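You operate a simulated robot arm through the tools that you are given. There is no shell and no other tool. Be economical: measure what you need, move in short steps, check, and stop when the job is done.

You run a simulated two-armed robot. Do the job below in one go: nothing can be reset, and whatever is moved stays where it is left.

JOB
Plug the trough, shut the drain valve, fill to the 10 L step and lay the blue plate in it.

The check looks at the end state, three seconds after you hand in, the way a careful person would. Anything else that was tipped, shoved, dropped, spilled or broken makes it a failure.

ROBOT AND FRAMES
Two 7-joint arms with fingered hands on one trunk, on a base that drives. Base frame: it is fixed to the floor where the robot stands at the start and does not move with it; the origin is under the middle of the robot, x ahead of it, y to its left, z up. Lengths are in mm, angles in degrees, forces in N, time in s.
The left shoulder is at the start at [70, 142, 1039], the right one opposite. With the tool pointing down near the work surface each hand reaches from about 440 to 800 mm from the robot's upright axis, wherever it stands, measured 20 degrees to its own side. Places, roughly: blue tap button [500, -800, 900]; drain plug (3x3x8 cm) [500, -100, 900]; floor of the wash trough [700, -400, 800]; inside of the drain hole [600, -100, 800]; level steps [900, -500, 800]; orange plate with a lug [750, -1750, 750]; yellow drain valve [700, -800, 900]; yellow plate with a lug (26x15x5 cm) [600, 1100, 800]. Payload 3.6 kg a hand.
The TCP of each hand is the grasp point between the finger pads, 25 mm short of the fingertips. In the tool frame z runs along the fingers and y along their closing line. The gripper opens to 88 mm. The gripper's body begins 29 mm behind the TCP. The gripper is a hand of 5 fingers: y runs from the thumb to the fingers, the wrist lies at [-13, -97, -162] in the tool frame, and closing takes about 1.5 s.
Orientation is told as [roll, pitch, yaw] about the base's x, y, z axes, in that order, counted from this pose: with the fingers straight down and the wrist toward the robot, the tool's x, y and z point along [0, 1, 0], [1, 0, 0] and [0, 0, -1] of the base frame.

CONTROLS
- The arms move only by the tool jog_arm. It takes "left_increments", "right_increments" or both (then of equal length, played together; a hand with none holds still); each is a list of rows, each a list of 6 numbers: the shift along the base's x, y, z in mm, then the turn, a rotation vector about the base's x, y, z in degrees. In form: [[x, y, z, ax, ay, az], ...]. A call has 1 to 8 rows; each row shifts and turns the commanded pose from where the row before left it. "left_fingers" and "right_fingers" are, for a hand that has rows, the finger opening in mm, from 0 to 88, set as the call begins (left out, the last holds). Each row takes 0.2 s and may step no farther than 50 mm and 8.6 degrees from the row before; otherwise, or with a gripper value out of range, the whole call is refused. A pose out of reach is approached as far as the arm can. The call stops where the force on the tool passes 60 N (or 10 N more than at its start, if that is more) or the arm is blocked; 0.2 s more then pass. Each finger travels about 72 mm/s and halts on what it meets, pressing with about 24 N; the grip force reading is that of the motor and also rises with nothing between the fingers. The clock runs only during rows and for 0.2 s after the last one: add rows that do not move to give the fingers time. The reply holds the time, the measured pose of the TCP, the force on the tool along the base axes, the opening and the grip force, in the units named above and with some noise, with the torque about the TCP (base axes, N m) and any sound that the robot's microphone picked up.
- Cameras (640 x 400 px; columns grow to the right, rows downward): "scene" is now at [140.5, -20.6, 1290.4]; the picture's right is [-0.23, -0.97, -0.00], its down [-0.35, 0.08, -0.93] and it looks along [0.91, -0.21, -0.36] (base axes); focal length 214 px, centre (320, 200). "left" rides on the left gripper at [-59, -79, -105] in its tool frame; the picture's right is [-0.73, -0.32, 0.61], its down [0.62, -0.68, 0.38] and it looks along [0.29, 0.66, 0.70] (tool axes); focal length 234 px, centre (320, 200). "right" rides on the right gripper at [59, -79, -105] in its tool frame; the picture's right is [-0.73, 0.32, -0.61], its down [-0.62, -0.68, 0.38] and it looks along [-0.29, 0.66, 0.70] (tool axes); focal length 234 px, centre (320, 200). There is no depth. A picture from a camera that has moved, and an enlarged one, comes with that camera's place and axes in the base frame and with its lens.
- capture(camera): a new picture of that camera. The clock stands still meanwhile.
- raise_lower(by): slides the trunk up (or, below 0, down) by that many mm; the arms and the scene camera ride with it, the base frame stays. It gives what a move gives, with no picture.
- drive_base(legs): drives the robot by 1 to 6 legs, each [ahead, left, turn to the left] in mm, mm and degrees, along the robot's own axes; the way and the turn of a leg run together, so that a leg with both is an arc; at most 1500 mm and 180 degrees a leg. The arms and the cameras ride along, it lands a little off, and it stops where it bumps. It gives what a move gives.
- set_fingers(index, middle, ring, little, thumb_bend, thumb_turn, hand): sets how far each is bent, from 0 (flat) to 100 (curled in); at 30 the hand is open as for a grip, at 70 the pads meet at the TCP. One left out holds its place. A second passes; each finger stops where it meets its share of the squeeze, and holds until it gets a number again. A gripper value or a shape takes the hand back. It gives what a move gives, with no picture; readings hold the bend of each and the force on index, middle, ring, little, thumb and palm. thumb_turn goes from beside the hand (0) to across from the fingers (100), as for a grip.
- preshape(shape, hand): the hand has 5 fingers and takes this shape, open, in about a second: jaw (thumb against the fingers, like two jaws); tri (thumb and two fingers); tip (a fingertip pinch); poke (one finger out to press); point (the index stretched); flat (the hand flat); cup (the hand cupped); fist (a fist). The gripper value then closes the fingers along that shape, each until it touches; the sizes above hold for jaw. It gives what a move gives, with no picture.
- head_to(pan, tilt): turns the head with the scene camera to pan (to the left, within 86 degrees either way) and tilt (down, from -29 to 69), counted from straight ahead of the robot. It gives what a move gives.
- close_up(camera, box): a new picture of the part [left, top, right, bottom] of that camera's present view, enlarged. The clock stands still meanwhile.
- hand_in(): hands the job in; it is judged then, once.

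Go step by step. Nothing tells you exact positions but the pictures and the camera data: compare them with the known pose of the tool, close in by small moves and look again before you grip or let go. The budget is 120 turns and 88 pictures, counting those below and the enlarged ones. Unless the task says otherwise, let go and move clear before handing in, and close with one line.

The tools are called after "Call:" by a JSON object that holds its "op" and its "data". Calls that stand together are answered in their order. jog_arm: Moves the arms, as the interface text tells. Its arguments: {"type":"object","properties":{"left_increments":{"type":"array"},"left_fingers":{"type":"number"},"right_increments":{"type":"array"},"right_fingers":{"type":"number"}},"required":[]} The other tools are called the same way: raise_lower (by) slides the trunk up or down; preshape (shape, hand) gives the hand a shape; set_fingers (index, middle, ring, little, thumb_bend, thumb_turn, hand) moves the fingers one by one; drive_base (legs) drives the base; head_to (pan, tilt) turns the head that bears the scene camera; capture (camera) takes a picture; close_up (camera, box) takes an enlarged picture of a part of a camera's view; hand_in () hands the job in.

At the start:

```text
time_s: 0.0
left_tool_pos: [561.2, -34.4, 1219.3]
left_ee_rot: [0.0, 0.0, 0.0]
left_ft_force: [-0.6, -0.2, -0.4]
left_torque: [0.01, 0.05, -0.01]
left_finger_gap: 87.6
left_gripper_force: 0.0
left_shape: jaw
left_bend: [30.0, 30.0, 30.0, 30.0, 30.0, 98.0]
left_finger forces: [0.0, 0.0, 0.0, 0.1, 0.0, 0.1]
right_tool_pos: [363.5, -390.0, 1187.2]
right_ee_rot: [0.0, 0.0, 0.1]
right_ft_force: [-0.1, -0.8, 0.2]
right_torque: [0.01, -0.01, -0.04]
right_finger_gap: 87.8
right_gripper_force: 0.1
right_shape: jaw
right_bend: [30.0, 30.0, 30.0, 30.0, 30.0, 98.0]
right_finger forces: [0.0, 0.0, 0.1, 0.0, 0.0, 0.0]
trunk travel left (down, up): [-575.0, 365.0]
robot x, y, heading: [3.9, 0.1, -0.1]
head pan, tilt: [-13.0, 21.0]
```

scene: 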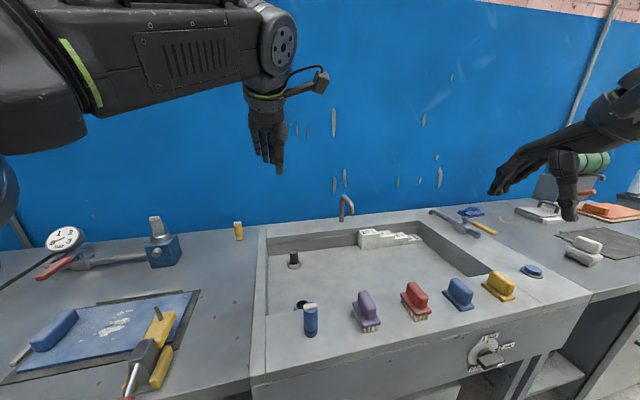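
right: 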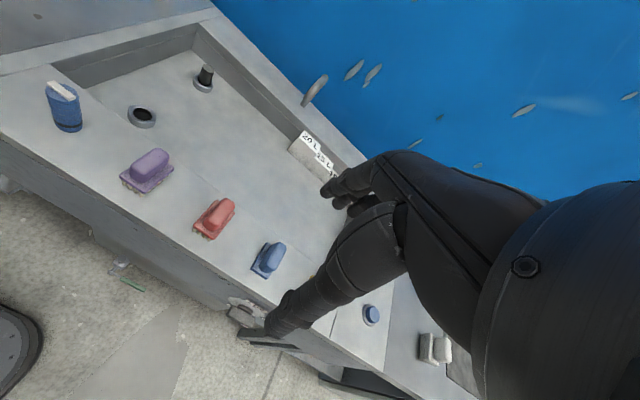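
left: 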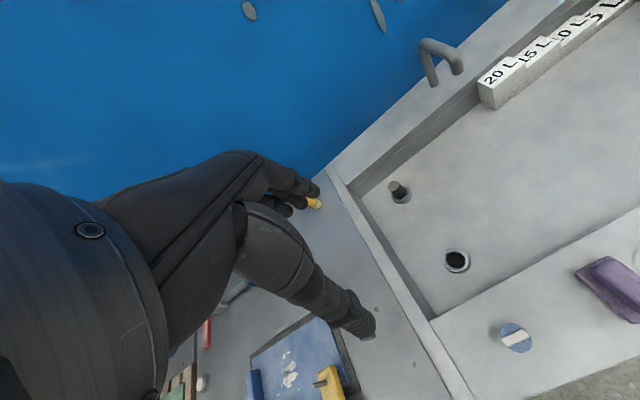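

I see the trough ahead with the blue plug on its front rim, the drain hole near it, and the valve, probably on the trough's front. I'll look closer at the trough and to both sides before moving anything.

Call:
{"op": "close_up", "data": {"camera": "scene", "box": [240, 180, 600, 400]}}

Call:
{"op": "head_to", "data": {"pan": -60, "tilt": 25}}

Call:
{"op": "capture", "data": {"camera": "scene"}}

Call:
{"op": "head_to", "data": {"pan": 50, "tilt": 25}}

Call:
{"op": "capture", "data": {"camera": "scene"}}

```text
1.78 times, centred on (420, 290) of scene
camera zoom: at [140.5, -20.6, 1290.4], right [-0.23, -0.97, 0.0], down [-0.35, 0.08, -0.93], along [0.91, -0.21, -0.36], focal length 381 px, centre (142, 40)
```

zoom: 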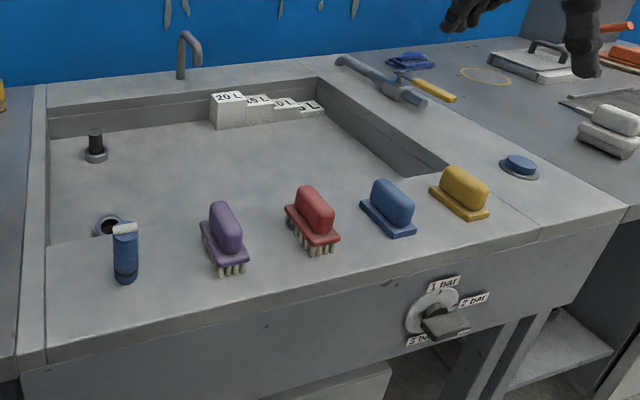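

```text
time_s: 1.1
left_tool_pos: [562.6, -34.1, 1220.8]
left_ee_rot: [0.0, 0.0, 0.1]
left_ft_force: [-0.2, -0.1, -0.6]
left_torque: [-0.01, 0.01, -0.03]
left_finger_gap: 87.7
left_gripper_force: 0.0
left_shape: jaw
left_bend: [30.0, 30.0, 30.0, 30.0, 30.0, 98.0]
left_finger forces: [0.1, 0.0, 0.0, 0.0, 0.0, 0.0]
right_tool_pos: [362.4, -390.5, 1188.3]
right_ee_rot: [0.0, 0.0, 0.0]
right_ft_force: [0.3, 0.1, 0.7]
right_torque: [-0.01, -0.01, -0.03]
right_finger_gap: 87.9
right_gripper_force: 0.1
right_shape: jaw
right_bend: [30.0, 30.0, 30.0, 30.0, 30.0, 98.0]
right_finger forces: [0.0, 0.0, 0.0, 0.0, 0.0, 0.0]
trunk travel left (down, up): [-575.0, 365.0]
robot x, y, heading: [-0.6, -3.3, -0.1]
head pan, tilt: [-60.0, 25.0]
```

```text
83 pictures are left
camera scene: at [96.1, -79.4, 1284.0], right [-0.87, -0.5, 0.0], down [-0.21, 0.37, -0.91], along [0.45, -0.78, -0.42], focal length 214 px, centre (320, 200)
```

scene: 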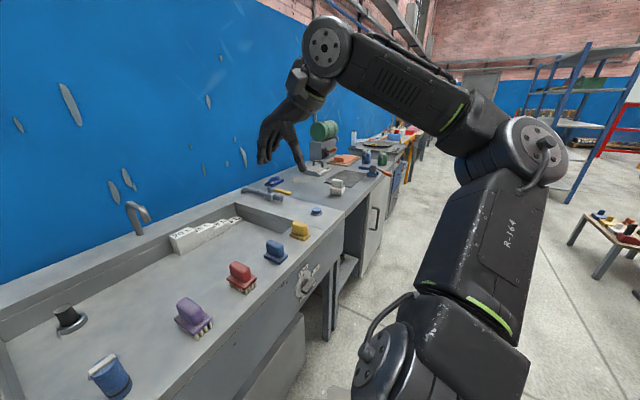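

```text
time_s: 3.0
left_tool_pos: [561.3, -34.2, 1220.7]
left_ee_rot: [0.1, 0.0, 0.1]
left_ft_force: [1.0, 0.4, -0.6]
left_torque: [-0.01, 0.0, 0.0]
left_finger_gap: 87.7
left_gripper_force: 0.0
left_shape: jaw
left_bend: [30.0, 30.0, 30.0, 30.0, 30.0, 98.0]
left_finger forces: [0.1, 0.0, 0.0, 0.0, 0.0, 0.0]
right_tool_pos: [363.3, -390.2, 1188.7]
right_ee_rot: [0.1, 0.0, 0.0]
right_ft_force: [0.2, 0.9, 0.6]
right_torque: [0.0, 0.0, -0.02]
right_finger_gap: 88.0
right_gripper_force: 0.0
right_shape: jaw
right_bend: [30.0, 30.0, 30.0, 30.0, 30.0, 98.0]
right_finger forces: [0.0, 0.0, 0.0, 0.1, 0.0, 0.0]
trunk travel left (down, up): [-575.0, 365.0]
robot x, y, heading: [0.5, -1.0, -0.1]
head pan, tilt: [50.0, 25.0]
```

```text
82 pictures are left
camera scene: at [109.2, 70.9, 1284.0], right [0.77, -0.64, 0.0], down [-0.27, -0.32, -0.91], along [0.58, 0.69, -0.42], focal length 214 px, centre (320, 200)
```

scene: 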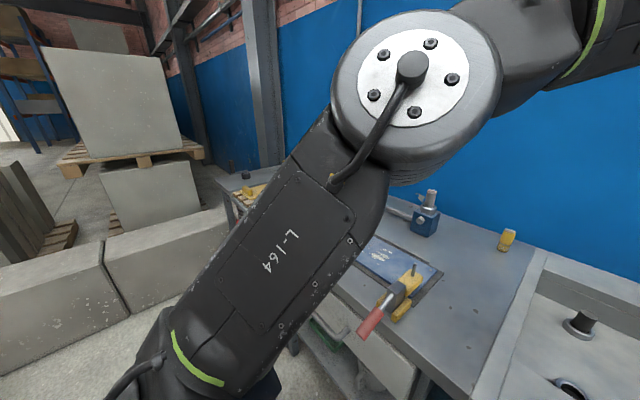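

The trough and tap side are clear, but the area on the left is hidden behind the arm. I'll look forward-left with close-ups to find the blue plate, and zoom on the right-hand rim where the valve and button seem to be.

Call:
{"op": "head_to", "data": {"pan": 25, "tilt": 45}}

Call:
{"op": "capture", "data": {"camera": "scene"}}

Call:
{"op": "head_to", "data": {"pan": -40, "tilt": 25}}

Call:
{"op": "close_up", "data": {"camera": "scene", "box": [220, 120, 460, 270]}}

```text
time_s: 3.9
left_tool_pos: [560.8, -34.5, 1219.2]
left_ee_rot: [0.0, 0.1, 0.1]
left_ft_force: [-0.1, -0.3, 0.2]
left_torque: [0.01, 0.03, 0.0]
left_finger_gap: 87.9
left_gripper_force: 0.1
left_shape: jaw
left_bend: [30.0, 30.0, 30.0, 30.0, 30.0, 98.0]
left_finger forces: [0.0, 0.0, 0.0, 0.0, 0.1, 0.0]
right_tool_pos: [362.8, -390.4, 1188.0]
right_ee_rot: [0.0, 0.0, 0.0]
right_ft_force: [-0.3, 0.3, 0.0]
right_torque: [0.02, -0.04, 0.01]
right_finger_gap: 87.8
right_gripper_force: 0.0
right_shape: jaw
right_bend: [30.0, 30.0, 30.0, 30.0, 30.0, 98.0]
right_finger forces: [0.1, 0.0, 0.0, 0.1, 0.0, 0.1]
trunk travel left (down, up): [-575.0, 365.0]
robot x, y, heading: [-1.6, 2.8, 0.1]
head pan, tilt: [25.0, 45.0]
```

```text
81 pictures are left
camera scene: at [123.6, 34.9, 1253.4], right [0.42, -0.91, 0.0], down [-0.64, -0.3, -0.71], along [0.64, 0.3, -0.71], focal length 214 px, centre (320, 200)
```

scene: 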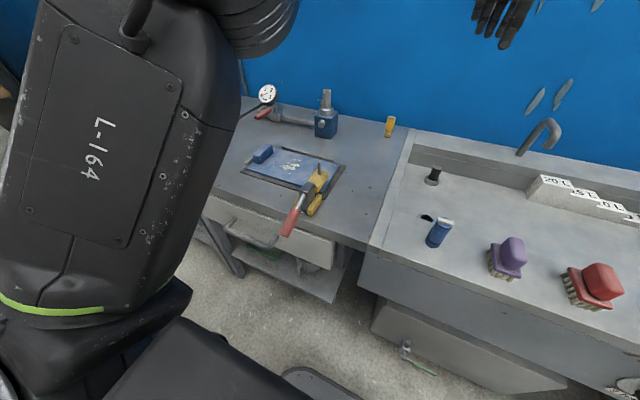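

```text
time_s: 5.3
left_tool_pos: [562.1, -35.5, 1220.5]
left_ee_rot: [0.0, 0.0, 0.2]
left_ft_force: [-0.8, -0.4, 0.1]
left_torque: [-0.02, 0.04, 0.0]
left_finger_gap: 87.7
left_gripper_force: 0.0
left_shape: jaw
left_bend: [30.0, 30.0, 30.0, 30.0, 30.0, 98.0]
left_finger forces: [0.1, 0.1, 0.0, 0.1, 0.0, 0.1]
right_tool_pos: [362.1, -390.5, 1187.5]
right_ee_rot: [-0.1, 0.1, -0.1]
right_ft_force: [0.1, -0.5, 0.6]
right_torque: [0.0, -0.01, -0.01]
right_finger_gap: 87.6
right_gripper_force: 0.1
right_shape: jaw
right_bend: [30.0, 30.0, 30.0, 30.0, 30.0, 98.0]
right_finger forces: [0.0, 0.0, 0.0, 0.0, 0.0, 0.1]
trunk travel left (down, up): [-575.0, 365.0]
robot x, y, heading: [3.3, 1.8, -0.1]
head pan, tilt: [-40.0, 25.0]
```

```text
2.67 times, centred on (340, 195) of scene
camera zoom: at [120.6, -58.8, 1283.9], right [-0.64, -0.77, 0.0], down [-0.32, 0.27, -0.91], along [0.69, -0.58, -0.42], focal length 572 px, centre (267, 213)
```

zoom: 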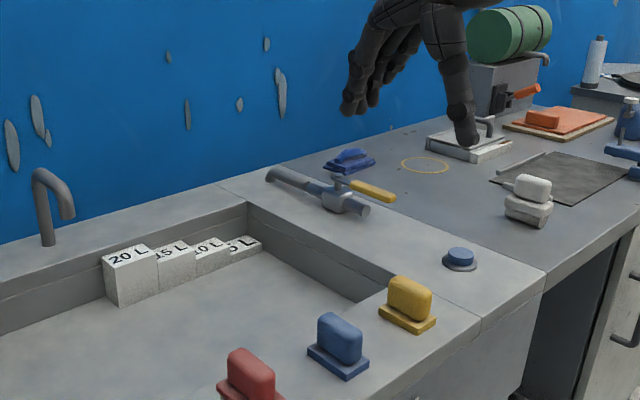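

The blue plate with its lug is at about [540, 320], under a clamp with a red handle. The plug stands at about [480, -81] with its top near z 918, and the drain hole is near [622, -80, 774]. Next I bring the left hand over the plug and look.

Call:
{"op": "jog_arm", "data": {"left_increments": [[-27, -16, -40, 0, 0, 0], [-27, -15, -40, 0, 0, 0], [-27, -15, -40, 0, 0, 0], [0, 0, -40, 0, 0, 0], [0, 0, 0, 0, 0, 0]]}}

Call:
{"op": "head_to", "data": {"pan": -5, "tilt": 45}}

Call:
{"op": "capture", "data": {"camera": "scene"}}

Call:
{"op": "capture", "data": {"camera": "left"}}

```text
refused: row 1 steps farther than a row can; nothing moved
```

```text
time_s: 6.3
left_tool_pos: [561.0, -35.5, 1220.0]
left_ee_rot: [0.0, 0.0, 0.0]
left_ft_force: [0.5, -0.2, -0.9]
left_torque: [0.05, -0.03, 0.01]
left_finger_gap: 87.4
left_gripper_force: 0.1
left_shape: jaw
left_bend: [30.0, 30.0, 30.0, 30.0, 30.0, 98.0]
left_finger forces: [0.0, 0.0, 0.0, 0.1, 0.1, 0.0]
right_tool_pos: [362.3, -390.5, 1188.5]
right_ee_rot: [-0.1, 0.0, 0.0]
right_ft_force: [0.0, 1.0, 0.7]
right_torque: [0.01, -0.03, 0.01]
right_finger_gap: 87.8
right_gripper_force: 0.1
right_shape: jaw
right_bend: [30.0, 30.0, 30.0, 30.0, 30.0, 98.0]
right_finger forces: [0.0, 0.0, 0.0, 0.1, 0.0, 0.0]
trunk travel left (down, up): [-575.0, 365.0]
robot x, y, heading: [1.5, -2.2, 0.1]
head pan, tilt: [-5.0, 45.0]
```

```text
79 pictures are left
camera scene: at [131.0, -6.8, 1253.4], right [-0.09, -1.0, 0.0], down [-0.7, 0.06, -0.71], along [0.7, -0.06, -0.71], focal length 214 px, centre (320, 200)
```

scene: 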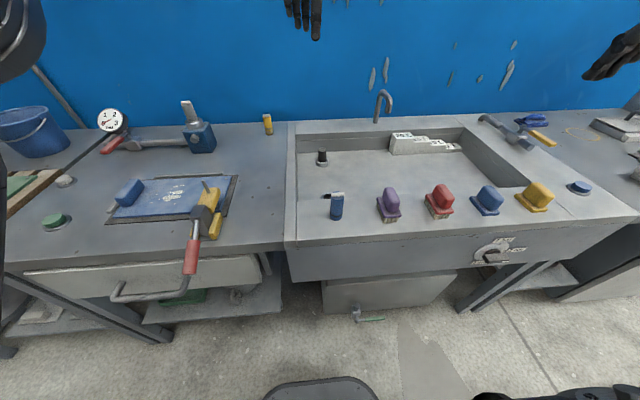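

```text
78 pictures are left
camera left: at [483.5, -92.8, 1324.9], right [-0.32, -0.73, -0.61], down [-0.68, 0.62, -0.38], along [0.66, 0.29, -0.7], focal length 234 px, centre (320, 200)
```

left: 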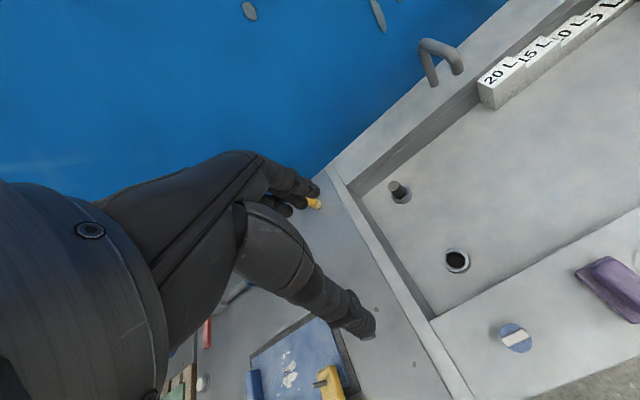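

I have a clear overview: the plug stands upright with a white bar on top running along y. I'll move the left hand over it in smaller steps.

Call:
{"op": "jog_arm", "data": {"left_increments": [[-20, -12, -40, 0, 0, 0], [-20, -12, -40, 0, 0, 0], [-20, -11, -40, 0, 0, 0], [-21, -11, -40, 0, 0, 0], [0, 0, 0, 0, 0, 0]]}}

Call:
{"op": "capture", "data": {"camera": "left"}}

Call:
{"op": "close_up", "data": {"camera": "scene", "box": [260, 80, 420, 230]}}

```text
time_s: 7.5
left_tool_pos: [481.9, -80.7, 1060.6]
left_ee_rot: [-0.1, 0.0, 0.2]
left_ft_force: [-0.5, -0.5, -0.1]
left_torque: [0.01, 0.0, -0.02]
left_finger_gap: 87.4
left_gripper_force: 0.0
left_shape: jaw
left_bend: [30.0, 30.0, 30.0, 30.0, 30.0, 98.0]
left_finger forces: [0.0, 0.0, 0.1, 0.1, 0.1, 0.1]
right_tool_pos: [363.2, -389.9, 1188.2]
right_ee_rot: [0.0, 0.0, 0.0]
right_ft_force: [0.7, 0.0, 0.0]
right_torque: [0.01, 0.02, 0.02]
right_finger_gap: 87.9
right_gripper_force: 0.1
right_shape: jaw
right_bend: [30.0, 30.0, 30.0, 30.0, 30.0, 98.0]
right_finger forces: [0.1, 0.1, 0.0, 0.0, 0.0, 0.1]
trunk travel left (down, up): [-575.0, 365.0]
robot x, y, heading: [-1.7, -1.0, -0.3]
head pan, tilt: [-5.0, 45.0]
```

```text
77 pictures are left
camera left: at [403.7, -138.8, 1164.7], right [-0.32, -0.73, -0.61], down [-0.68, 0.62, -0.38], along [0.66, 0.29, -0.7], focal length 234 px, centre (320, 200)
```

left: 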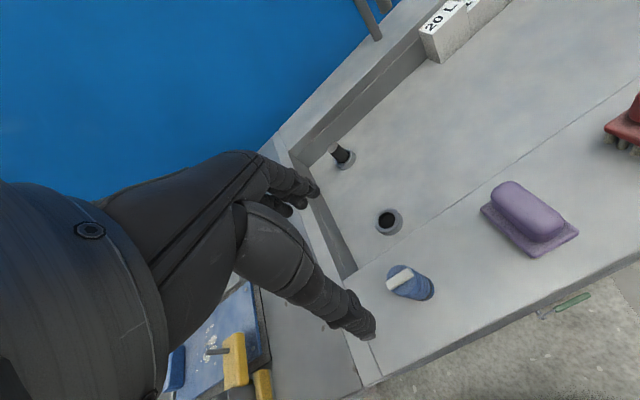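

```text
2.67 times, centred on (340, 155) of scene
camera zoom: at [130.7, -6.7, 1253.4], right [-0.09, -1.0, 0.0], down [-0.7, 0.06, -0.71], along [0.7, -0.06, -0.71], focal length 572 px, centre (267, 320)
```

zoom: 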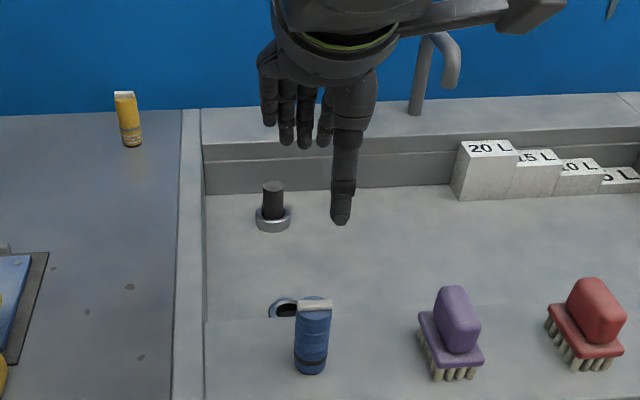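

The plug is at about [478, -77] with its top at 918, standing on the rim near z 842. I descend most of the way and check.

Call:
{"op": "jog_arm", "data": {"left_increments": [[-4, 4, -30, 0, 0, 0], [0, 0, -35, 0, 0, 0], [0, 0, -35, 0, 0, 0], [0, 0, -20, 0, 0, 0], [0, 0, 0, 0, 0, 0]]}}

Call:
{"op": "capture", "data": {"camera": "left"}}

Call:
{"op": "close_up", "data": {"camera": "scene", "box": [260, 120, 420, 240]}}

```text
time_s: 8.7
left_tool_pos: [478.3, -76.1, 940.6]
left_ee_rot: [0.1, 0.0, 0.1]
left_ft_force: [-0.3, 0.0, 0.2]
left_torque: [0.0, 0.01, -0.02]
left_finger_gap: 87.8
left_gripper_force: 0.1
left_shape: jaw
left_bend: [30.0, 30.0, 30.0, 30.0, 30.0, 98.0]
left_finger forces: [0.0, 0.1, 0.0, 0.1, 0.0, 0.0]
right_tool_pos: [362.4, -389.6, 1188.0]
right_ee_rot: [0.0, 0.0, 0.0]
right_ft_force: [0.1, 0.4, -0.3]
right_torque: [0.02, -0.01, 0.01]
right_finger_gap: 87.8
right_gripper_force: 0.1
right_shape: jaw
right_bend: [30.0, 30.0, 30.0, 30.0, 30.0, 98.0]
right_finger forces: [0.0, 0.0, 0.0, 0.0, 0.0, 0.0]
trunk travel left (down, up): [-575.0, 365.0]
robot x, y, heading: [-1.4, -2.5, -0.0]
head pan, tilt: [-5.0, 45.0]
```

```text
75 pictures are left
camera left: at [400.1, -134.2, 1045.2], right [-0.32, -0.73, -0.61], down [-0.68, 0.62, -0.38], along [0.66, 0.29, -0.7], focal length 234 px, centre (320, 200)
```

left: 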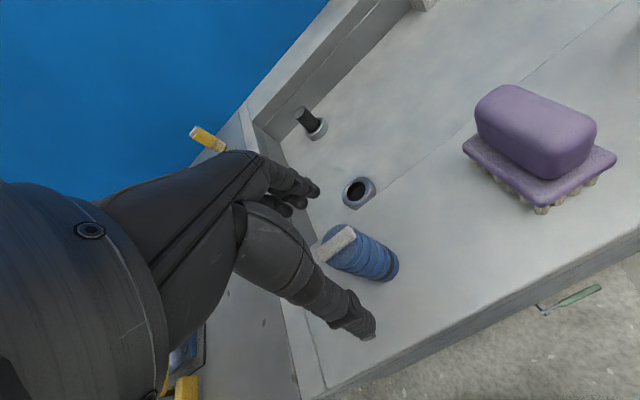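

```text
3.33 times, centred on (340, 180) of scene
camera zoom: at [130.8, -6.7, 1253.4], right [-0.09, -1.0, 0.0], down [-0.7, 0.06, -0.71], along [0.7, -0.06, -0.71], focal length 715 px, centre (253, 267)
```

zoom: 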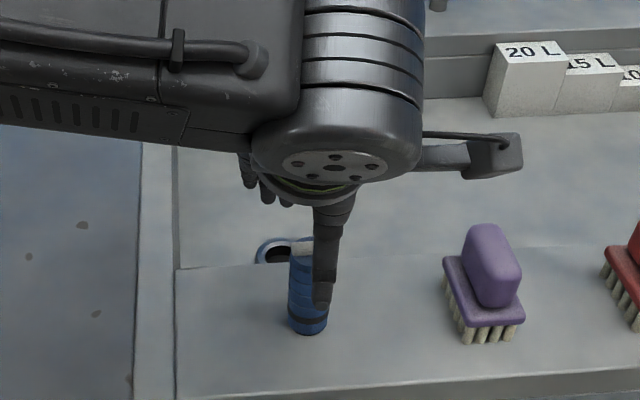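

The hand is aligned over the plug within a few mm. I lower to about z 900 and close the fingers.

Call:
{"op": "jog_arm", "data": {"left_increments": [[0, 0, -20, 0, 0, 0], [0, 0, -20, 0, 0, 0], [0, 0, 0, 0, 0, 0]]}}

Call:
{"op": "jog_arm", "data": {"left_increments": [[0, 0, 0, 0, 0, 0], [0, 0, 0, 0, 0, 0], [0, 0, 0, 0, 0, 0], [0, 0, 0, 0, 0, 0], [0, 0, 0, 0, 0, 0], [0, 0, 0, 0, 0, 0], [0, 0, 0, 0, 0, 0], [0, 0, 0, 0, 0, 0]], "left_fingers": 10}}

Call:
{"op": "capture", "data": {"camera": "left"}}

```text
time_s: 9.5
left_tool_pos: [477.6, -75.4, 899.7]
left_ee_rot: [0.0, 0.1, 0.0]
left_ft_force: [-0.6, -0.8, -0.5]
left_torque: [-0.01, 0.01, 0.0]
left_finger_gap: 87.5
left_gripper_force: 0.1
left_shape: jaw
left_bend: [30.0, 30.0, 30.0, 30.0, 30.0, 98.0]
left_finger forces: [0.1, 0.1, 0.0, 0.0, 0.0, 0.0]
right_tool_pos: [362.4, -390.3, 1187.9]
right_ee_rot: [0.1, 0.0, 0.0]
right_ft_force: [0.4, -0.4, -0.7]
right_torque: [0.0, 0.01, 0.0]
right_finger_gap: 87.4
right_gripper_force: 0.1
right_shape: jaw
right_bend: [30.0, 30.0, 30.0, 30.0, 30.0, 98.0]
right_finger forces: [0.1, 0.0, 0.1, 0.0, 0.0, 0.0]
trunk travel left (down, up): [-575.0, 365.0]
robot x, y, heading: [-2.9, -0.7, -0.1]
head pan, tilt: [-5.0, 45.0]
```

```text
time_s: 11.3
left_tool_pos: [479.0, -74.3, 900.7]
left_ee_rot: [-0.1, 0.0, 0.1]
left_ft_force: [0.5, -0.4, -0.2]
left_torque: [-0.02, 0.0, -0.05]
left_finger_gap: 21.6
left_gripper_force: 23.4
left_shape: jaw
left_bend: [74.0, 59.0, 64.0, 62.0, 76.0, 100.0]
left_finger forces: [13.4, 6.8, 0.0, 0.0, 19.1, 0.0]
right_tool_pos: [362.9, -390.6, 1188.6]
right_ee_rot: [0.0, 0.0, 0.0]
right_ft_force: [-0.2, 0.8, -0.1]
right_torque: [-0.04, 0.01, -0.02]
right_finger_gap: 87.7
right_gripper_force: 0.1
right_shape: jaw
right_bend: [30.0, 30.0, 30.0, 30.0, 30.0, 98.0]
right_finger forces: [0.0, 0.0, 0.0, 0.0, 0.0, 0.0]
trunk travel left (down, up): [-575.0, 365.0]
robot x, y, heading: [2.4, 0.6, 0.1]
head pan, tilt: [-5.0, 45.0]
```

```text
73 pictures are left
camera left: at [400.0, -133.9, 1005.4], right [-0.32, -0.73, -0.61], down [-0.68, 0.62, -0.38], along [0.66, 0.29, -0.7], focal length 234 px, centre (320, 200)
```

left: 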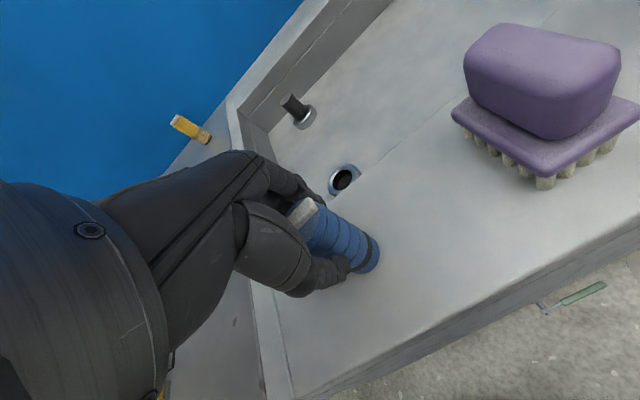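

The plug is held by index, middle and thumb. I lift it and check how it hangs.

Call:
{"op": "jog_arm", "data": {"left_increments": [[0, 0, 20, 0, 0, 0], [0, 0, 30, 0, 0, 0], [0, 0, 20, 0, 0, 0], [35, 0, 0, 0, 0, 0], [35, 0, 0, 0, 0, 0], [35, -2, 0, 0, 0, 0], [37, -2, 0, 0, 0, 0], [0, 0, 0, 0, 0, 0]]}}

Call:
{"op": "capture", "data": {"camera": "left"}}

Call:
{"op": "close_up", "data": {"camera": "scene", "box": [260, 90, 420, 210]}}

Call:
{"op": "capture", "data": {"camera": "right"}}

```text
time_s: 13.1
left_tool_pos: [617.7, -81.6, 969.4]
left_ee_rot: [0.0, 0.0, 0.1]
left_ft_force: [0.2, -0.4, 0.1]
left_torque: [0.01, 0.0, 0.01]
left_finger_gap: 21.8
left_gripper_force: 23.9
left_shape: jaw
left_bend: [74.0, 59.0, 64.0, 62.0, 76.0, 100.0]
left_finger forces: [13.5, 6.7, 0.0, 0.0, 19.2, 0.0]
right_tool_pos: [362.3, -388.9, 1189.8]
right_ee_rot: [-0.1, 0.0, -0.1]
right_ft_force: [0.5, -0.6, -0.3]
right_torque: [0.0, -0.01, 0.0]
right_finger_gap: 87.8
right_gripper_force: 0.0
right_shape: jaw
right_bend: [30.0, 30.0, 30.0, 30.0, 30.0, 98.0]
right_finger forces: [0.0, 0.0, 0.0, 0.1, 0.0, 0.0]
trunk travel left (down, up): [-575.0, 365.0]
robot x, y, heading: [2.9, -0.2, 0.0]
head pan, tilt: [-5.0, 45.0]
```

```text
72 pictures are left
camera left: at [540.4, -140.2, 1075.3], right [-0.32, -0.73, -0.61], down [-0.68, 0.62, -0.38], along [0.66, 0.29, -0.7], focal length 234 px, centre (320, 200)
```

left: 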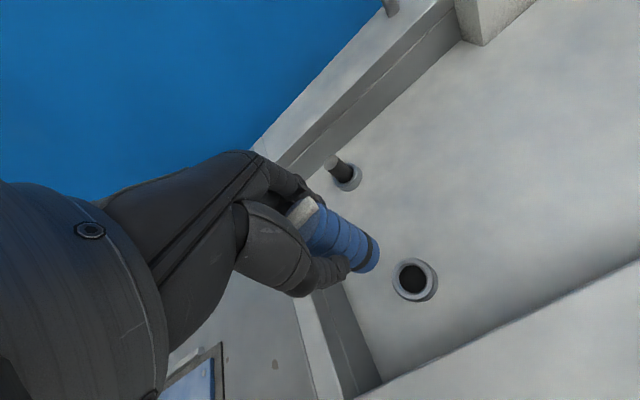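

```text
3.33 times, centred on (340, 150) of scene
camera zoom: at [130.4, -6.4, 1253.5], right [-0.09, -1.0, 0.0], down [-0.7, 0.06, -0.71], along [0.7, -0.06, -0.71], focal length 715 px, centre (253, 367)
```

zoom: 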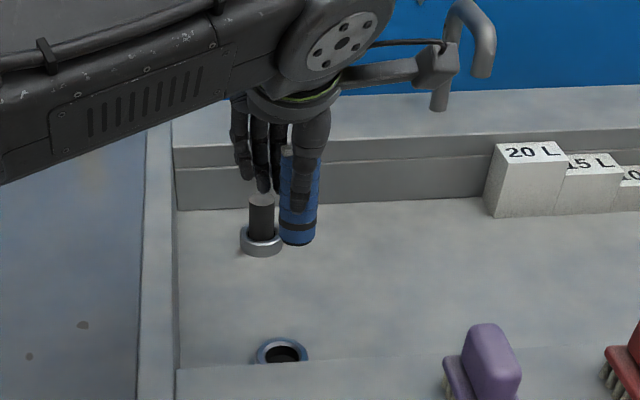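

```text
70 pictures are left
camera right: at [282.3, -331.5, 1293.9], right [0.32, -0.73, 0.61], down [-0.68, -0.62, -0.38], along [0.66, -0.29, -0.7], focal length 234 px, centre (320, 200)
```

right: 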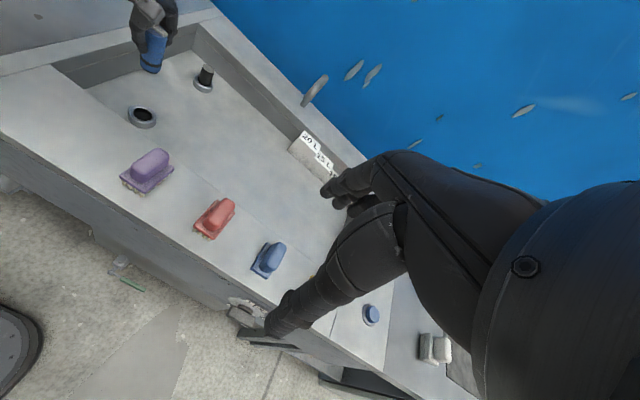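

The hole is at about [624, -79, 770] and the plug's bottom at about [616, -87, 912], so I shift by +8, +8. I descend 105 mm and look again.

Call:
{"op": "jog_arm", "data": {"left_increments": [[8, 8, 0, 0, 0, 0], [0, 0, -35, 0, 0, 0], [0, 0, -35, 0, 0, 0], [0, 0, -35, 0, 0, 0], [0, 0, 0, 0, 0, 0]]}}

Call:
{"op": "close_up", "data": {"camera": "left", "box": [240, 150, 480, 300]}}

Call:
{"op": "close_up", "data": {"camera": "scene", "box": [280, 120, 400, 200]}}

Call:
{"op": "close_up", "data": {"camera": "right", "box": [80, 40, 240, 140]}}

```text
time_s: 14.3
left_tool_pos: [626.1, -73.6, 863.2]
left_ee_rot: [0.0, 0.0, 0.0]
left_ft_force: [0.9, 0.2, -0.4]
left_torque: [0.02, 0.01, 0.02]
left_finger_gap: 21.6
left_gripper_force: 23.7
left_shape: jaw
left_bend: [74.0, 59.0, 64.0, 62.0, 76.0, 100.0]
left_finger forces: [13.7, 6.7, 0.1, 0.0, 19.1, 0.0]
right_tool_pos: [361.2, -390.5, 1187.3]
right_ee_rot: [0.0, 0.0, 0.0]
right_ft_force: [-0.5, -0.4, 0.5]
right_torque: [0.0, 0.0, -0.02]
right_finger_gap: 88.0
right_gripper_force: 0.0
right_shape: jaw
right_bend: [30.0, 30.0, 30.0, 30.0, 30.0, 98.0]
right_finger forces: [0.0, 0.0, 0.0, 0.1, 0.0, 0.0]
trunk travel left (down, up): [-575.0, 365.0]
robot x, y, heading: [5.9, -0.4, 0.1]
head pan, tilt: [-5.0, 45.0]
```

```text
2.67 times, centred on (360, 225) of left
camera zoom: at [548.0, -131.3, 968.6], right [-0.32, -0.73, -0.61], down [-0.68, 0.62, -0.38], along [0.66, 0.29, -0.7], focal length 624 px, centre (213, 133)
```

zoom: 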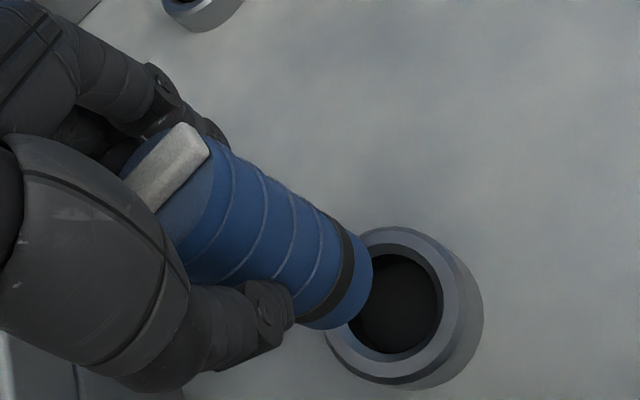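

```text
5.00 times, centred on (340, 160) of scene
camera zoom: at [130.8, -6.8, 1253.4], right [-0.09, -1.0, 0.0], down [-0.7, 0.06, -0.71], along [0.7, -0.06, -0.71], focal length 1072 px, centre (220, 400)
```

zoom: 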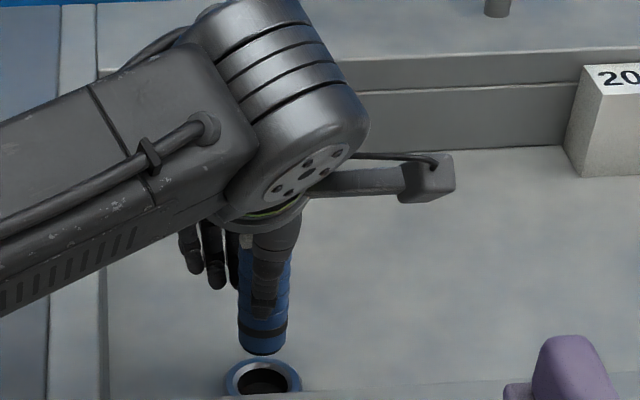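

```text
4.00 times, centred on (160, 90) of right
camera zoom: at [282.7, -332.1, 1293.7], right [0.32, -0.73, 0.61], down [-0.68, -0.62, -0.38], along [0.66, -0.29, -0.7], focal length 937 px, centre (960, 640)
```

zoom: 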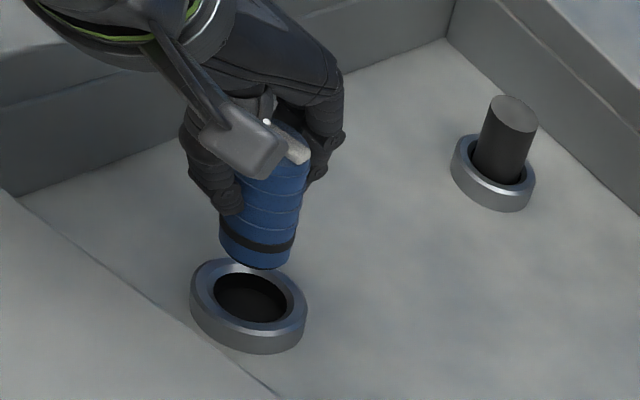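

The plug is within 3 mm of the hole axis; I shift (-1, -3) and lower into the hole watching the force.

Call:
{"op": "jog_arm", "data": {"left_increments": [[-1, -3, 0, 0, 0, 0], [0, 0, -15, 0, 0, 0], [0, 0, -12, 0, 0, 0], [0, 0, -8, 0, 0, 0], [0, 0, -8, 0, 0, 0], [0, 0, 0, 0, 0, 0]]}}

Call:
{"op": "close_up", "data": {"camera": "right", "box": [80, 40, 240, 140]}}

Call:
{"op": "close_up", "data": {"camera": "left", "box": [240, 150, 480, 300]}}

```text
time_s: 15.7
left_tool_pos: [626.1, -76.0, 821.2]
left_ee_rot: [0.0, 0.0, 0.1]
left_ft_force: [0.3, -0.2, -1.0]
left_torque: [-0.01, -0.01, 0.06]
left_finger_gap: 21.6
left_gripper_force: 24.2
left_shape: jaw
left_bend: [74.0, 59.0, 64.0, 62.0, 76.0, 100.0]
left_finger forces: [13.7, 6.8, 0.1, 0.0, 19.1, 0.0]
right_tool_pos: [363.6, -390.4, 1188.0]
right_ee_rot: [0.0, 0.0, 0.0]
right_ft_force: [-0.1, -0.4, -0.7]
right_torque: [0.02, -0.04, -0.02]
right_finger_gap: 88.0
right_gripper_force: 0.1
right_shape: jaw
right_bend: [30.0, 30.0, 30.0, 30.0, 30.0, 98.0]
right_finger forces: [0.0, 0.0, 0.0, 0.0, 0.0, 0.0]
trunk travel left (down, up): [-575.0, 365.0]
robot x, y, heading: [0.2, 0.9, 0.1]
head pan, tilt: [-5.0, 45.0]
```

```text
4.00 times, centred on (160, 90) of right
camera zoom: at [283.0, -331.9, 1293.7], right [0.32, -0.73, 0.61], down [-0.68, -0.62, -0.38], along [0.66, -0.29, -0.7], focal length 937 px, centre (960, 640)
```

zoom: 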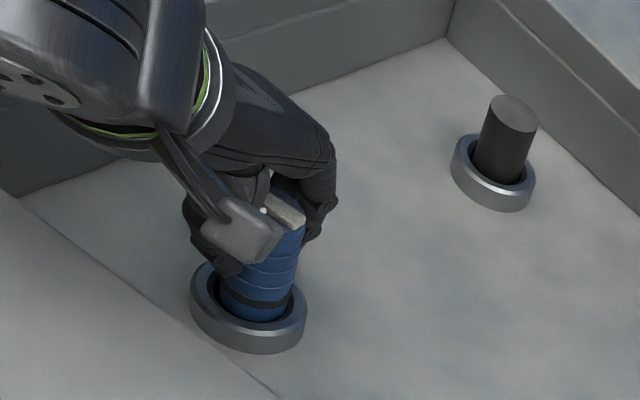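

```text
2.67 times, centred on (360, 225) of left
camera zoom: at [548.0, -134.0, 926.3], right [-0.32, -0.73, -0.61], down [-0.68, 0.62, -0.38], along [0.66, 0.29, -0.7], focal length 624 px, centre (213, 133)
```

zoom: 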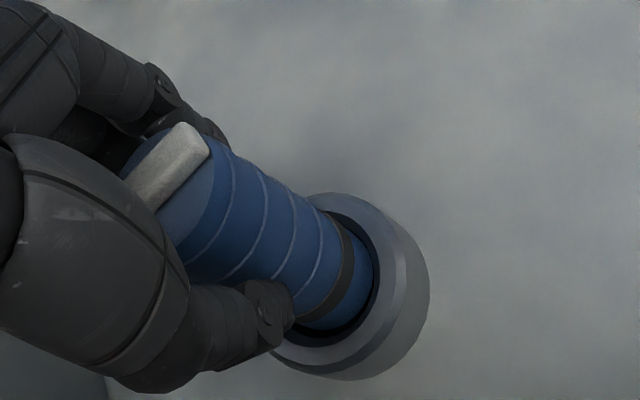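

The plug's lower end is entering the ring, centred, with no force. I keep lowering in small steps until it meets resistance.

Call:
{"op": "jog_arm", "data": {"left_increments": [[0, 0, -6, 0, 0, 0], [0, 0, -6, 0, 0, 0], [0, 0, -6, 0, 0, 0], [0, 0, -6, 0, 0, 0], [0, 0, 0, 0, 0, 0]]}}

Call:
{"op": "close_up", "data": {"camera": "right", "box": [80, 40, 240, 140]}}

```text
time_s: 16.9
left_tool_pos: [622.3, -74.4, 800.8]
left_ee_rot: [-0.1, -0.2, 0.0]
left_ft_force: [-0.9, 4.3, 28.4]
left_torque: [0.09, -0.15, 0.03]
left_finger_gap: 23.9
left_gripper_force: 24.2
left_shape: jaw
left_bend: [74.0, 60.0, 64.0, 62.0, 78.0, 100.0]
left_finger forces: [17.2, 10.0, 0.1, 0.1, 23.6, 0.1]
right_tool_pos: [358.6, -389.9, 1189.7]
right_ee_rot: [0.0, -0.3, 0.0]
right_ft_force: [-0.5, 0.9, -0.4]
right_torque: [0.0, 0.04, -0.06]
right_finger_gap: 87.6
right_gripper_force: 0.1
right_shape: jaw
right_bend: [30.0, 30.0, 30.0, 30.0, 30.0, 98.0]
right_finger forces: [0.0, 0.1, 0.0, 0.1, 0.0, 0.0]
trunk travel left (down, up): [-575.0, 365.0]
robot x, y, heading: [-0.0, -1.1, 0.1]
head pan, tilt: [-5.0, 45.0]
```

```text
4.00 times, centred on (160, 90) of right
camera zoom: at [277.7, -330.8, 1295.3], right [0.32, -0.73, 0.61], down [-0.68, -0.62, -0.39], along [0.66, -0.29, -0.69], focal length 937 px, centre (960, 640)
```

zoom: 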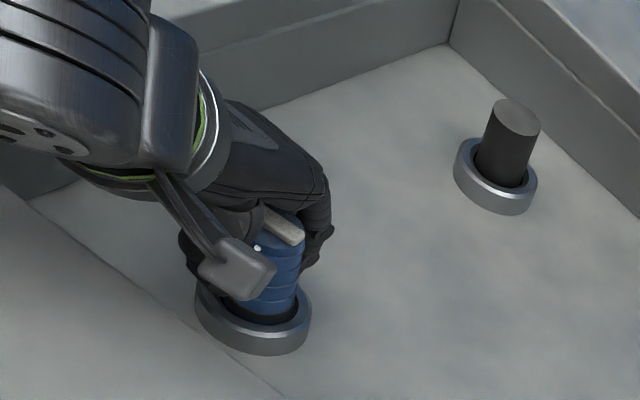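

There is about 28 N of resistance now. I check whether it is the plug's seal or the fingertips on the ring.

Call:
{"op": "close_up", "data": {"camera": "left", "box": [240, 150, 480, 300]}}

Call:
{"op": "close_up", "data": {"camera": "scene", "box": [290, 140, 370, 210]}}

```text
2.67 times, centred on (360, 225) of left
camera zoom: at [544.8, -132.6, 906.0], right [-0.32, -0.73, -0.61], down [-0.68, 0.62, -0.39], along [0.66, 0.29, -0.69], focal length 624 px, centre (213, 133)
```

zoom: 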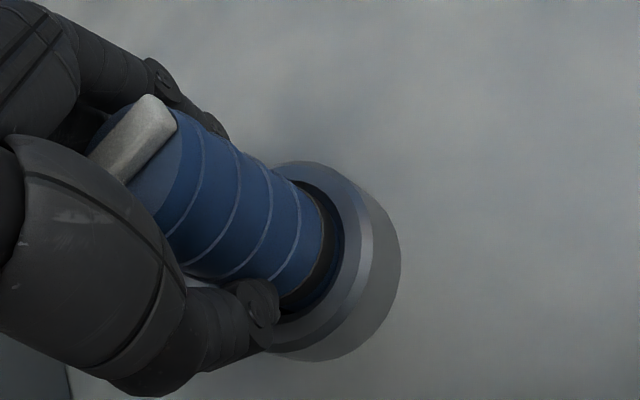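

```text
5.71 times, centred on (330, 175) of scene
camera zoom: at [125.9, -5.6, 1254.1], right [-0.09, -1.0, 0.0], down [-0.7, 0.06, -0.71], along [0.71, -0.06, -0.7], focal length 1226 px, centre (263, 343)
```

zoom: 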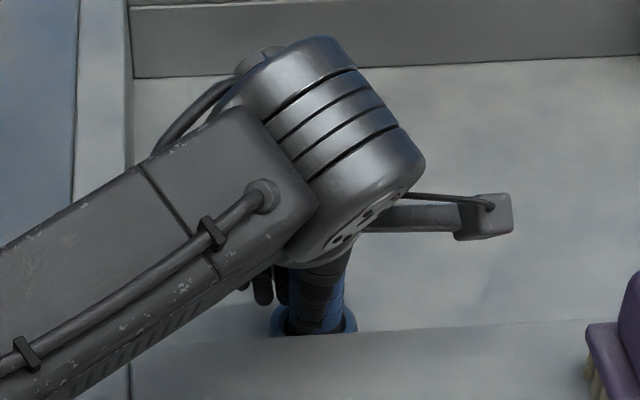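

The plug slipped up in the fingers, so it is blocked, probably slightly off axis. I ease off 3 mm and take high-zoom looks at the ring.

Call:
{"op": "jog_arm", "data": {"left_increments": [[0, 0, 5, 0, 0, 0], [0, 0, 3, 0, 0, 0], [0, 0, 0, 0, 0, 0]]}}

Call:
{"op": "close_up", "data": {"camera": "right", "box": [120, 95, 168, 130]}}

Call:
{"op": "close_up", "data": {"camera": "left", "box": [310, 195, 406, 295]}}

```text
time_s: 17.7
left_tool_pos: [624.5, -74.7, 806.3]
left_ee_rot: [0.0, 0.1, 0.1]
left_ft_force: [0.3, 0.3, -0.5]
left_torque: [0.0, 0.02, -0.02]
left_finger_gap: 22.4
left_gripper_force: 24.1
left_shape: jaw
left_bend: [74.0, 60.0, 64.0, 62.0, 78.0, 100.0]
left_finger forces: [15.0, 7.1, 0.1, 0.1, 18.8, 0.0]
right_tool_pos: [362.2, -391.2, 1187.4]
right_ee_rot: [-0.1, 0.1, 0.0]
right_ft_force: [-0.5, -0.2, 0.6]
right_torque: [0.02, 0.02, 0.0]
right_finger_gap: 87.7
right_gripper_force: 0.0
right_shape: jaw
right_bend: [30.0, 30.0, 30.0, 30.0, 30.0, 98.0]
right_finger forces: [0.0, 0.0, 0.2, 0.0, 0.0, 0.0]
trunk travel left (down, up): [-575.0, 365.0]
robot x, y, heading: [0.6, -0.1, -0.1]
head pan, tilt: [-5.0, 45.0]
```

```text
11.43 times, centred on (144, 112) of right
camera zoom: at [283.0, -331.9, 1293.5], right [0.32, -0.73, 0.61], down [-0.68, -0.62, -0.38], along [0.66, -0.29, -0.7], focal length 2676 px, centre (2331, 1200)
```

zoom: 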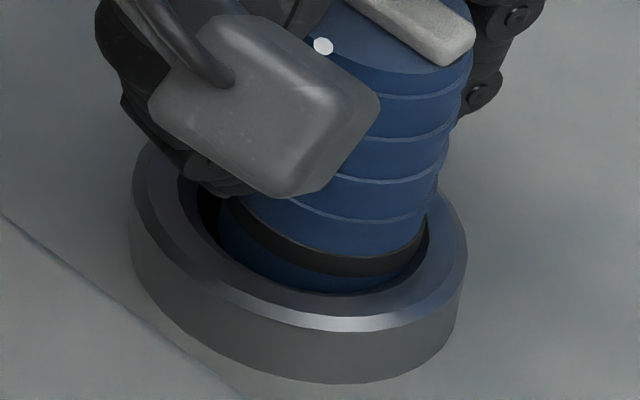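

```text
4.00 times, centred on (358, 245) of left
camera zoom: at [547.3, -133.5, 911.1], right [-0.32, -0.73, -0.61], down [-0.68, 0.62, -0.38], along [0.66, 0.29, -0.7], focal length 937 px, centre (168, 20)
```

zoom: 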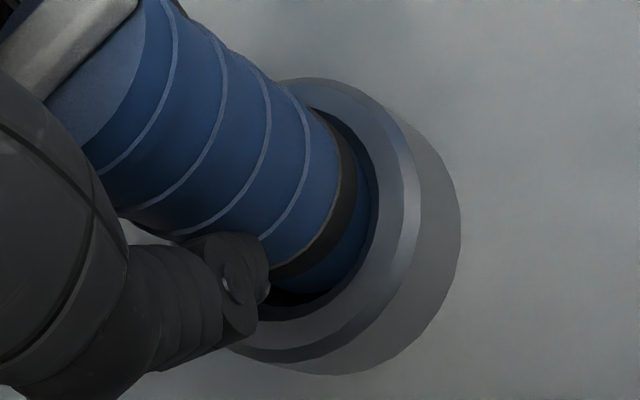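

The right view shows the gap all on one side: the plug needs about 1–2 mm toward +y and slightly -x. I shift and press gently.

Call:
{"op": "jog_arm", "data": {"left_increments": [[-1, 2, 0, 0, 0, 0], [0, 0, -4, 0, 0, 0], [0, 0, -4, 0, 0, 0], [0, 0, -4, 0, 0, 0], [0, 0, 0, 0, 0, 0]]}}

Call:
{"op": "close_up", "data": {"camera": "right", "box": [120, 95, 168, 130]}}

Call:
{"op": "close_up", "data": {"camera": "left", "box": [280, 185, 400, 290]}}

```text
time_s: 18.9
left_tool_pos: [621.9, -72.4, 799.2]
left_ee_rot: [-0.1, -0.4, 0.1]
left_ft_force: [1.7, 2.8, 34.5]
left_torque: [0.01, -0.35, 0.01]
left_finger_gap: 24.8
left_gripper_force: 23.5
left_shape: jaw
left_bend: [74.0, 60.0, 64.0, 62.0, 81.0, 100.0]
left_finger forces: [19.3, 10.0, 0.1, 0.0, 22.3, 0.0]
right_tool_pos: [357.3, -389.4, 1190.5]
right_ee_rot: [-0.1, -0.3, 0.0]
right_ft_force: [-0.1, 0.4, -0.5]
right_torque: [0.02, -0.02, 0.01]
right_finger_gap: 87.8
right_gripper_force: 0.0
right_shape: jaw
right_bend: [30.0, 30.0, 30.0, 30.0, 30.0, 98.0]
right_finger forces: [0.1, 0.1, 0.0, 0.0, 0.1, 0.0]
trunk travel left (down, up): [-575.0, 365.0]
robot x, y, heading: [-2.3, -0.0, 0.0]
head pan, tilt: [-5.0, 45.0]
```

```text
11.43 times, centred on (144, 112) of right
camera zoom: at [277.1, -330.5, 1295.8], right [0.32, -0.73, 0.61], down [-0.68, -0.62, -0.39], along [0.66, -0.29, -0.69], focal length 2676 px, centre (2331, 1200)
```

zoom: 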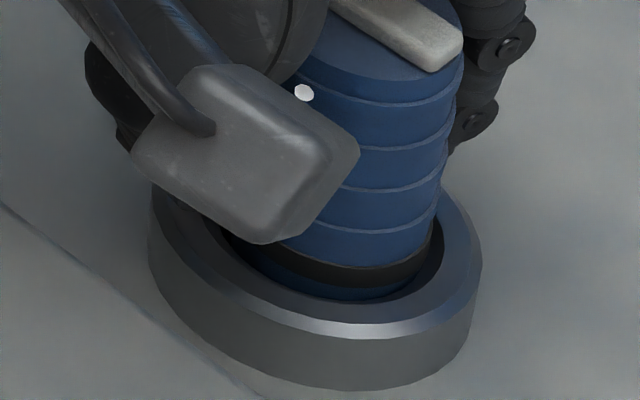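

```text
3.81 times, centred on (340, 238) of left
camera zoom: at [542.8, -130.9, 903.3], right [-0.32, -0.73, -0.61], down [-0.68, 0.62, -0.39], along [0.66, 0.29, -0.69], focal length 892 px, centre (244, 57)
```

zoom: 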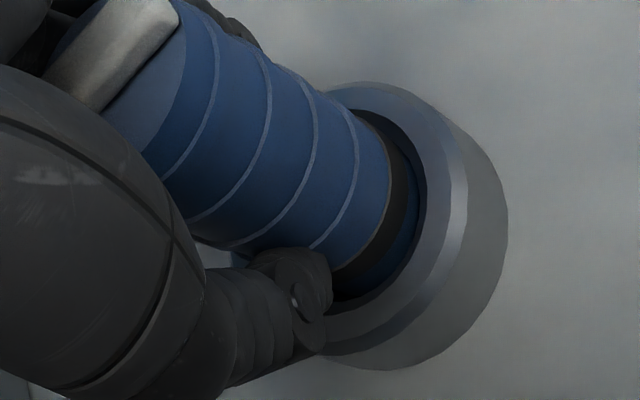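

The plug now looks centred, so the resistance is likely the seal. My grip is too low and slips, so I release, rise and regrip higher, so the palm can back the push.

Call:
{"op": "jog_arm", "data": {"left_increments": [[0, 0, 4, 0, 0, 0], [0, 0, 2, 0, 0, 0], [0, 0, 0, 0, 0, 0]]}}

Call:
{"op": "jog_arm", "data": {"left_increments": [[0, 0, 0, 0, 0, 0], [0, 0, 0, 0, 0, 0], [0, 0, 0, 0, 0, 0], [0, 0, 0, 0, 0, 0], [0, 0, 0, 0, 0, 0]], "left_fingers": 80}}

Call:
{"op": "jog_arm", "data": {"left_increments": [[0, 0, 15, 0, 0, 0], [0, 0, 25, 0, 0, 0], [0, 0, 25, 0, 0, 0], [0, 0, 25, 0, 0, 0], [0, 0, 0, 0, 0, 0]]}}

Call:
{"op": "close_up", "data": {"camera": "right", "box": [100, 60, 196, 130]}}

Call:
{"op": "capture", "data": {"camera": "left"}}

```text
time_s: 19.7
left_tool_pos: [622.3, -71.8, 800.9]
left_ee_rot: [0.0, 0.0, 0.1]
left_ft_force: [-2.2, 2.7, 12.3]
left_torque: [-0.03, -0.06, 0.01]
left_finger_gap: 23.3
left_gripper_force: 23.9
left_shape: jaw
left_bend: [74.0, 61.0, 64.0, 62.0, 80.0, 100.0]
left_finger forces: [15.8, 8.1, 0.0, 0.0, 21.0, 0.0]
right_tool_pos: [360.8, -390.0, 1188.8]
right_ee_rot: [0.0, -0.1, 0.0]
right_ft_force: [-0.1, 0.3, 0.0]
right_torque: [0.01, -0.03, -0.01]
right_finger_gap: 87.5
right_gripper_force: 0.0
right_shape: jaw
right_bend: [30.0, 30.0, 30.0, 30.0, 30.0, 98.0]
right_finger forces: [0.0, 0.0, 0.1, 0.1, 0.0, 0.0]
trunk travel left (down, up): [-575.0, 365.0]
robot x, y, heading: [-0.9, -1.9, -0.1]
head pan, tilt: [-5.0, 45.0]
```

```text
time_s: 20.9
left_tool_pos: [625.0, -73.0, 800.2]
left_ee_rot: [0.1, 0.0, 0.1]
left_ft_force: [0.2, 0.0, -1.2]
left_torque: [-0.01, 0.0, -0.02]
left_finger_gap: 79.6
left_gripper_force: 0.0
left_shape: jaw
left_bend: [31.0, 32.0, 30.0, 31.0, 32.0, 98.0]
left_finger forces: [0.1, 0.0, 0.1, 0.0, 0.0, 0.0]
right_tool_pos: [362.3, -390.1, 1187.9]
right_ee_rot: [0.0, 0.0, -0.1]
right_ft_force: [0.7, -0.4, 0.7]
right_torque: [-0.03, 0.01, 0.0]
right_finger_gap: 87.8
right_gripper_force: 0.0
right_shape: jaw
right_bend: [30.0, 30.0, 30.0, 30.0, 30.0, 98.0]
right_finger forces: [0.0, 0.1, 0.1, 0.0, 0.1, 0.0]
trunk travel left (down, up): [-575.0, 365.0]
robot x, y, heading: [-2.1, -2.5, -0.4]
head pan, tilt: [-5.0, 45.0]
```

```text
time_s: 22.1
left_tool_pos: [623.0, -72.8, 890.6]
left_ee_rot: [-0.1, 0.0, 0.1]
left_ft_force: [-0.1, 0.6, -0.5]
left_torque: [0.0, -0.02, -0.03]
left_finger_gap: 80.0
left_gripper_force: 0.1
left_shape: jaw
left_bend: [31.0, 32.0, 30.0, 31.0, 32.0, 98.0]
left_finger forces: [0.0, 0.0, 0.0, 0.1, 0.1, 0.0]
right_tool_pos: [362.5, -389.5, 1188.2]
right_ee_rot: [0.1, 0.0, 0.0]
right_ft_force: [-0.2, 0.5, 0.3]
right_torque: [-0.01, 0.05, -0.01]
right_finger_gap: 87.9
right_gripper_force: 0.0
right_shape: jaw
right_bend: [30.0, 30.0, 30.0, 30.0, 30.0, 98.0]
right_finger forces: [0.0, 0.0, 0.1, 0.0, 0.0, 0.1]
trunk travel left (down, up): [-575.0, 365.0]
robot x, y, heading: [-1.3, 1.1, 0.1]
head pan, tilt: [-5.0, 45.0]
```

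```text
5.71 times, centred on (148, 95) of right
camera zoom: at [283.3, -331.9, 1293.6], right [0.32, -0.73, 0.61], down [-0.68, -0.62, -0.38], along [0.66, -0.29, -0.7], focal length 1338 px, centre (1303, 800)
```

zoom: 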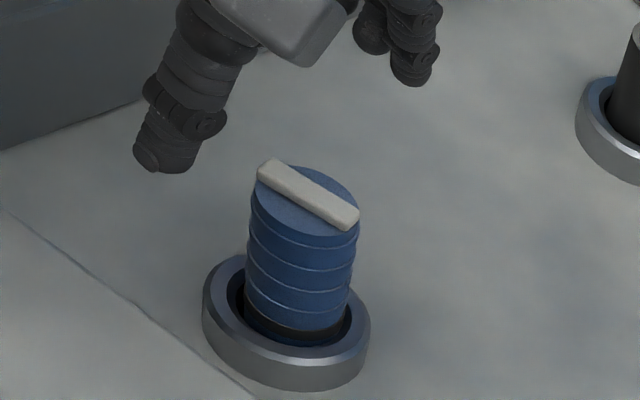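

```text
56 pictures are left
camera left: at [544.7, -131.8, 995.6], right [-0.32, -0.73, -0.61], down [-0.68, 0.62, -0.38], along [0.66, 0.29, -0.7], focal length 234 px, centre (320, 200)
```

left: 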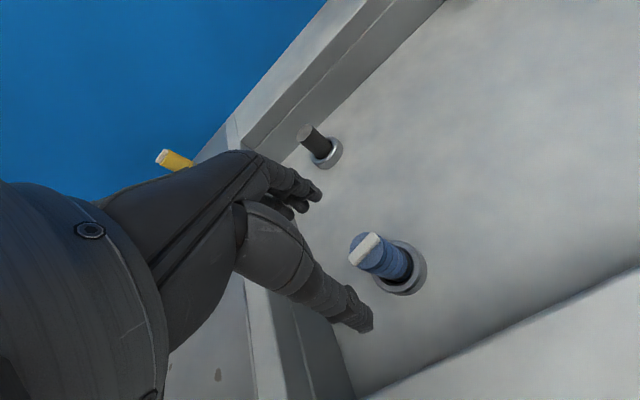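

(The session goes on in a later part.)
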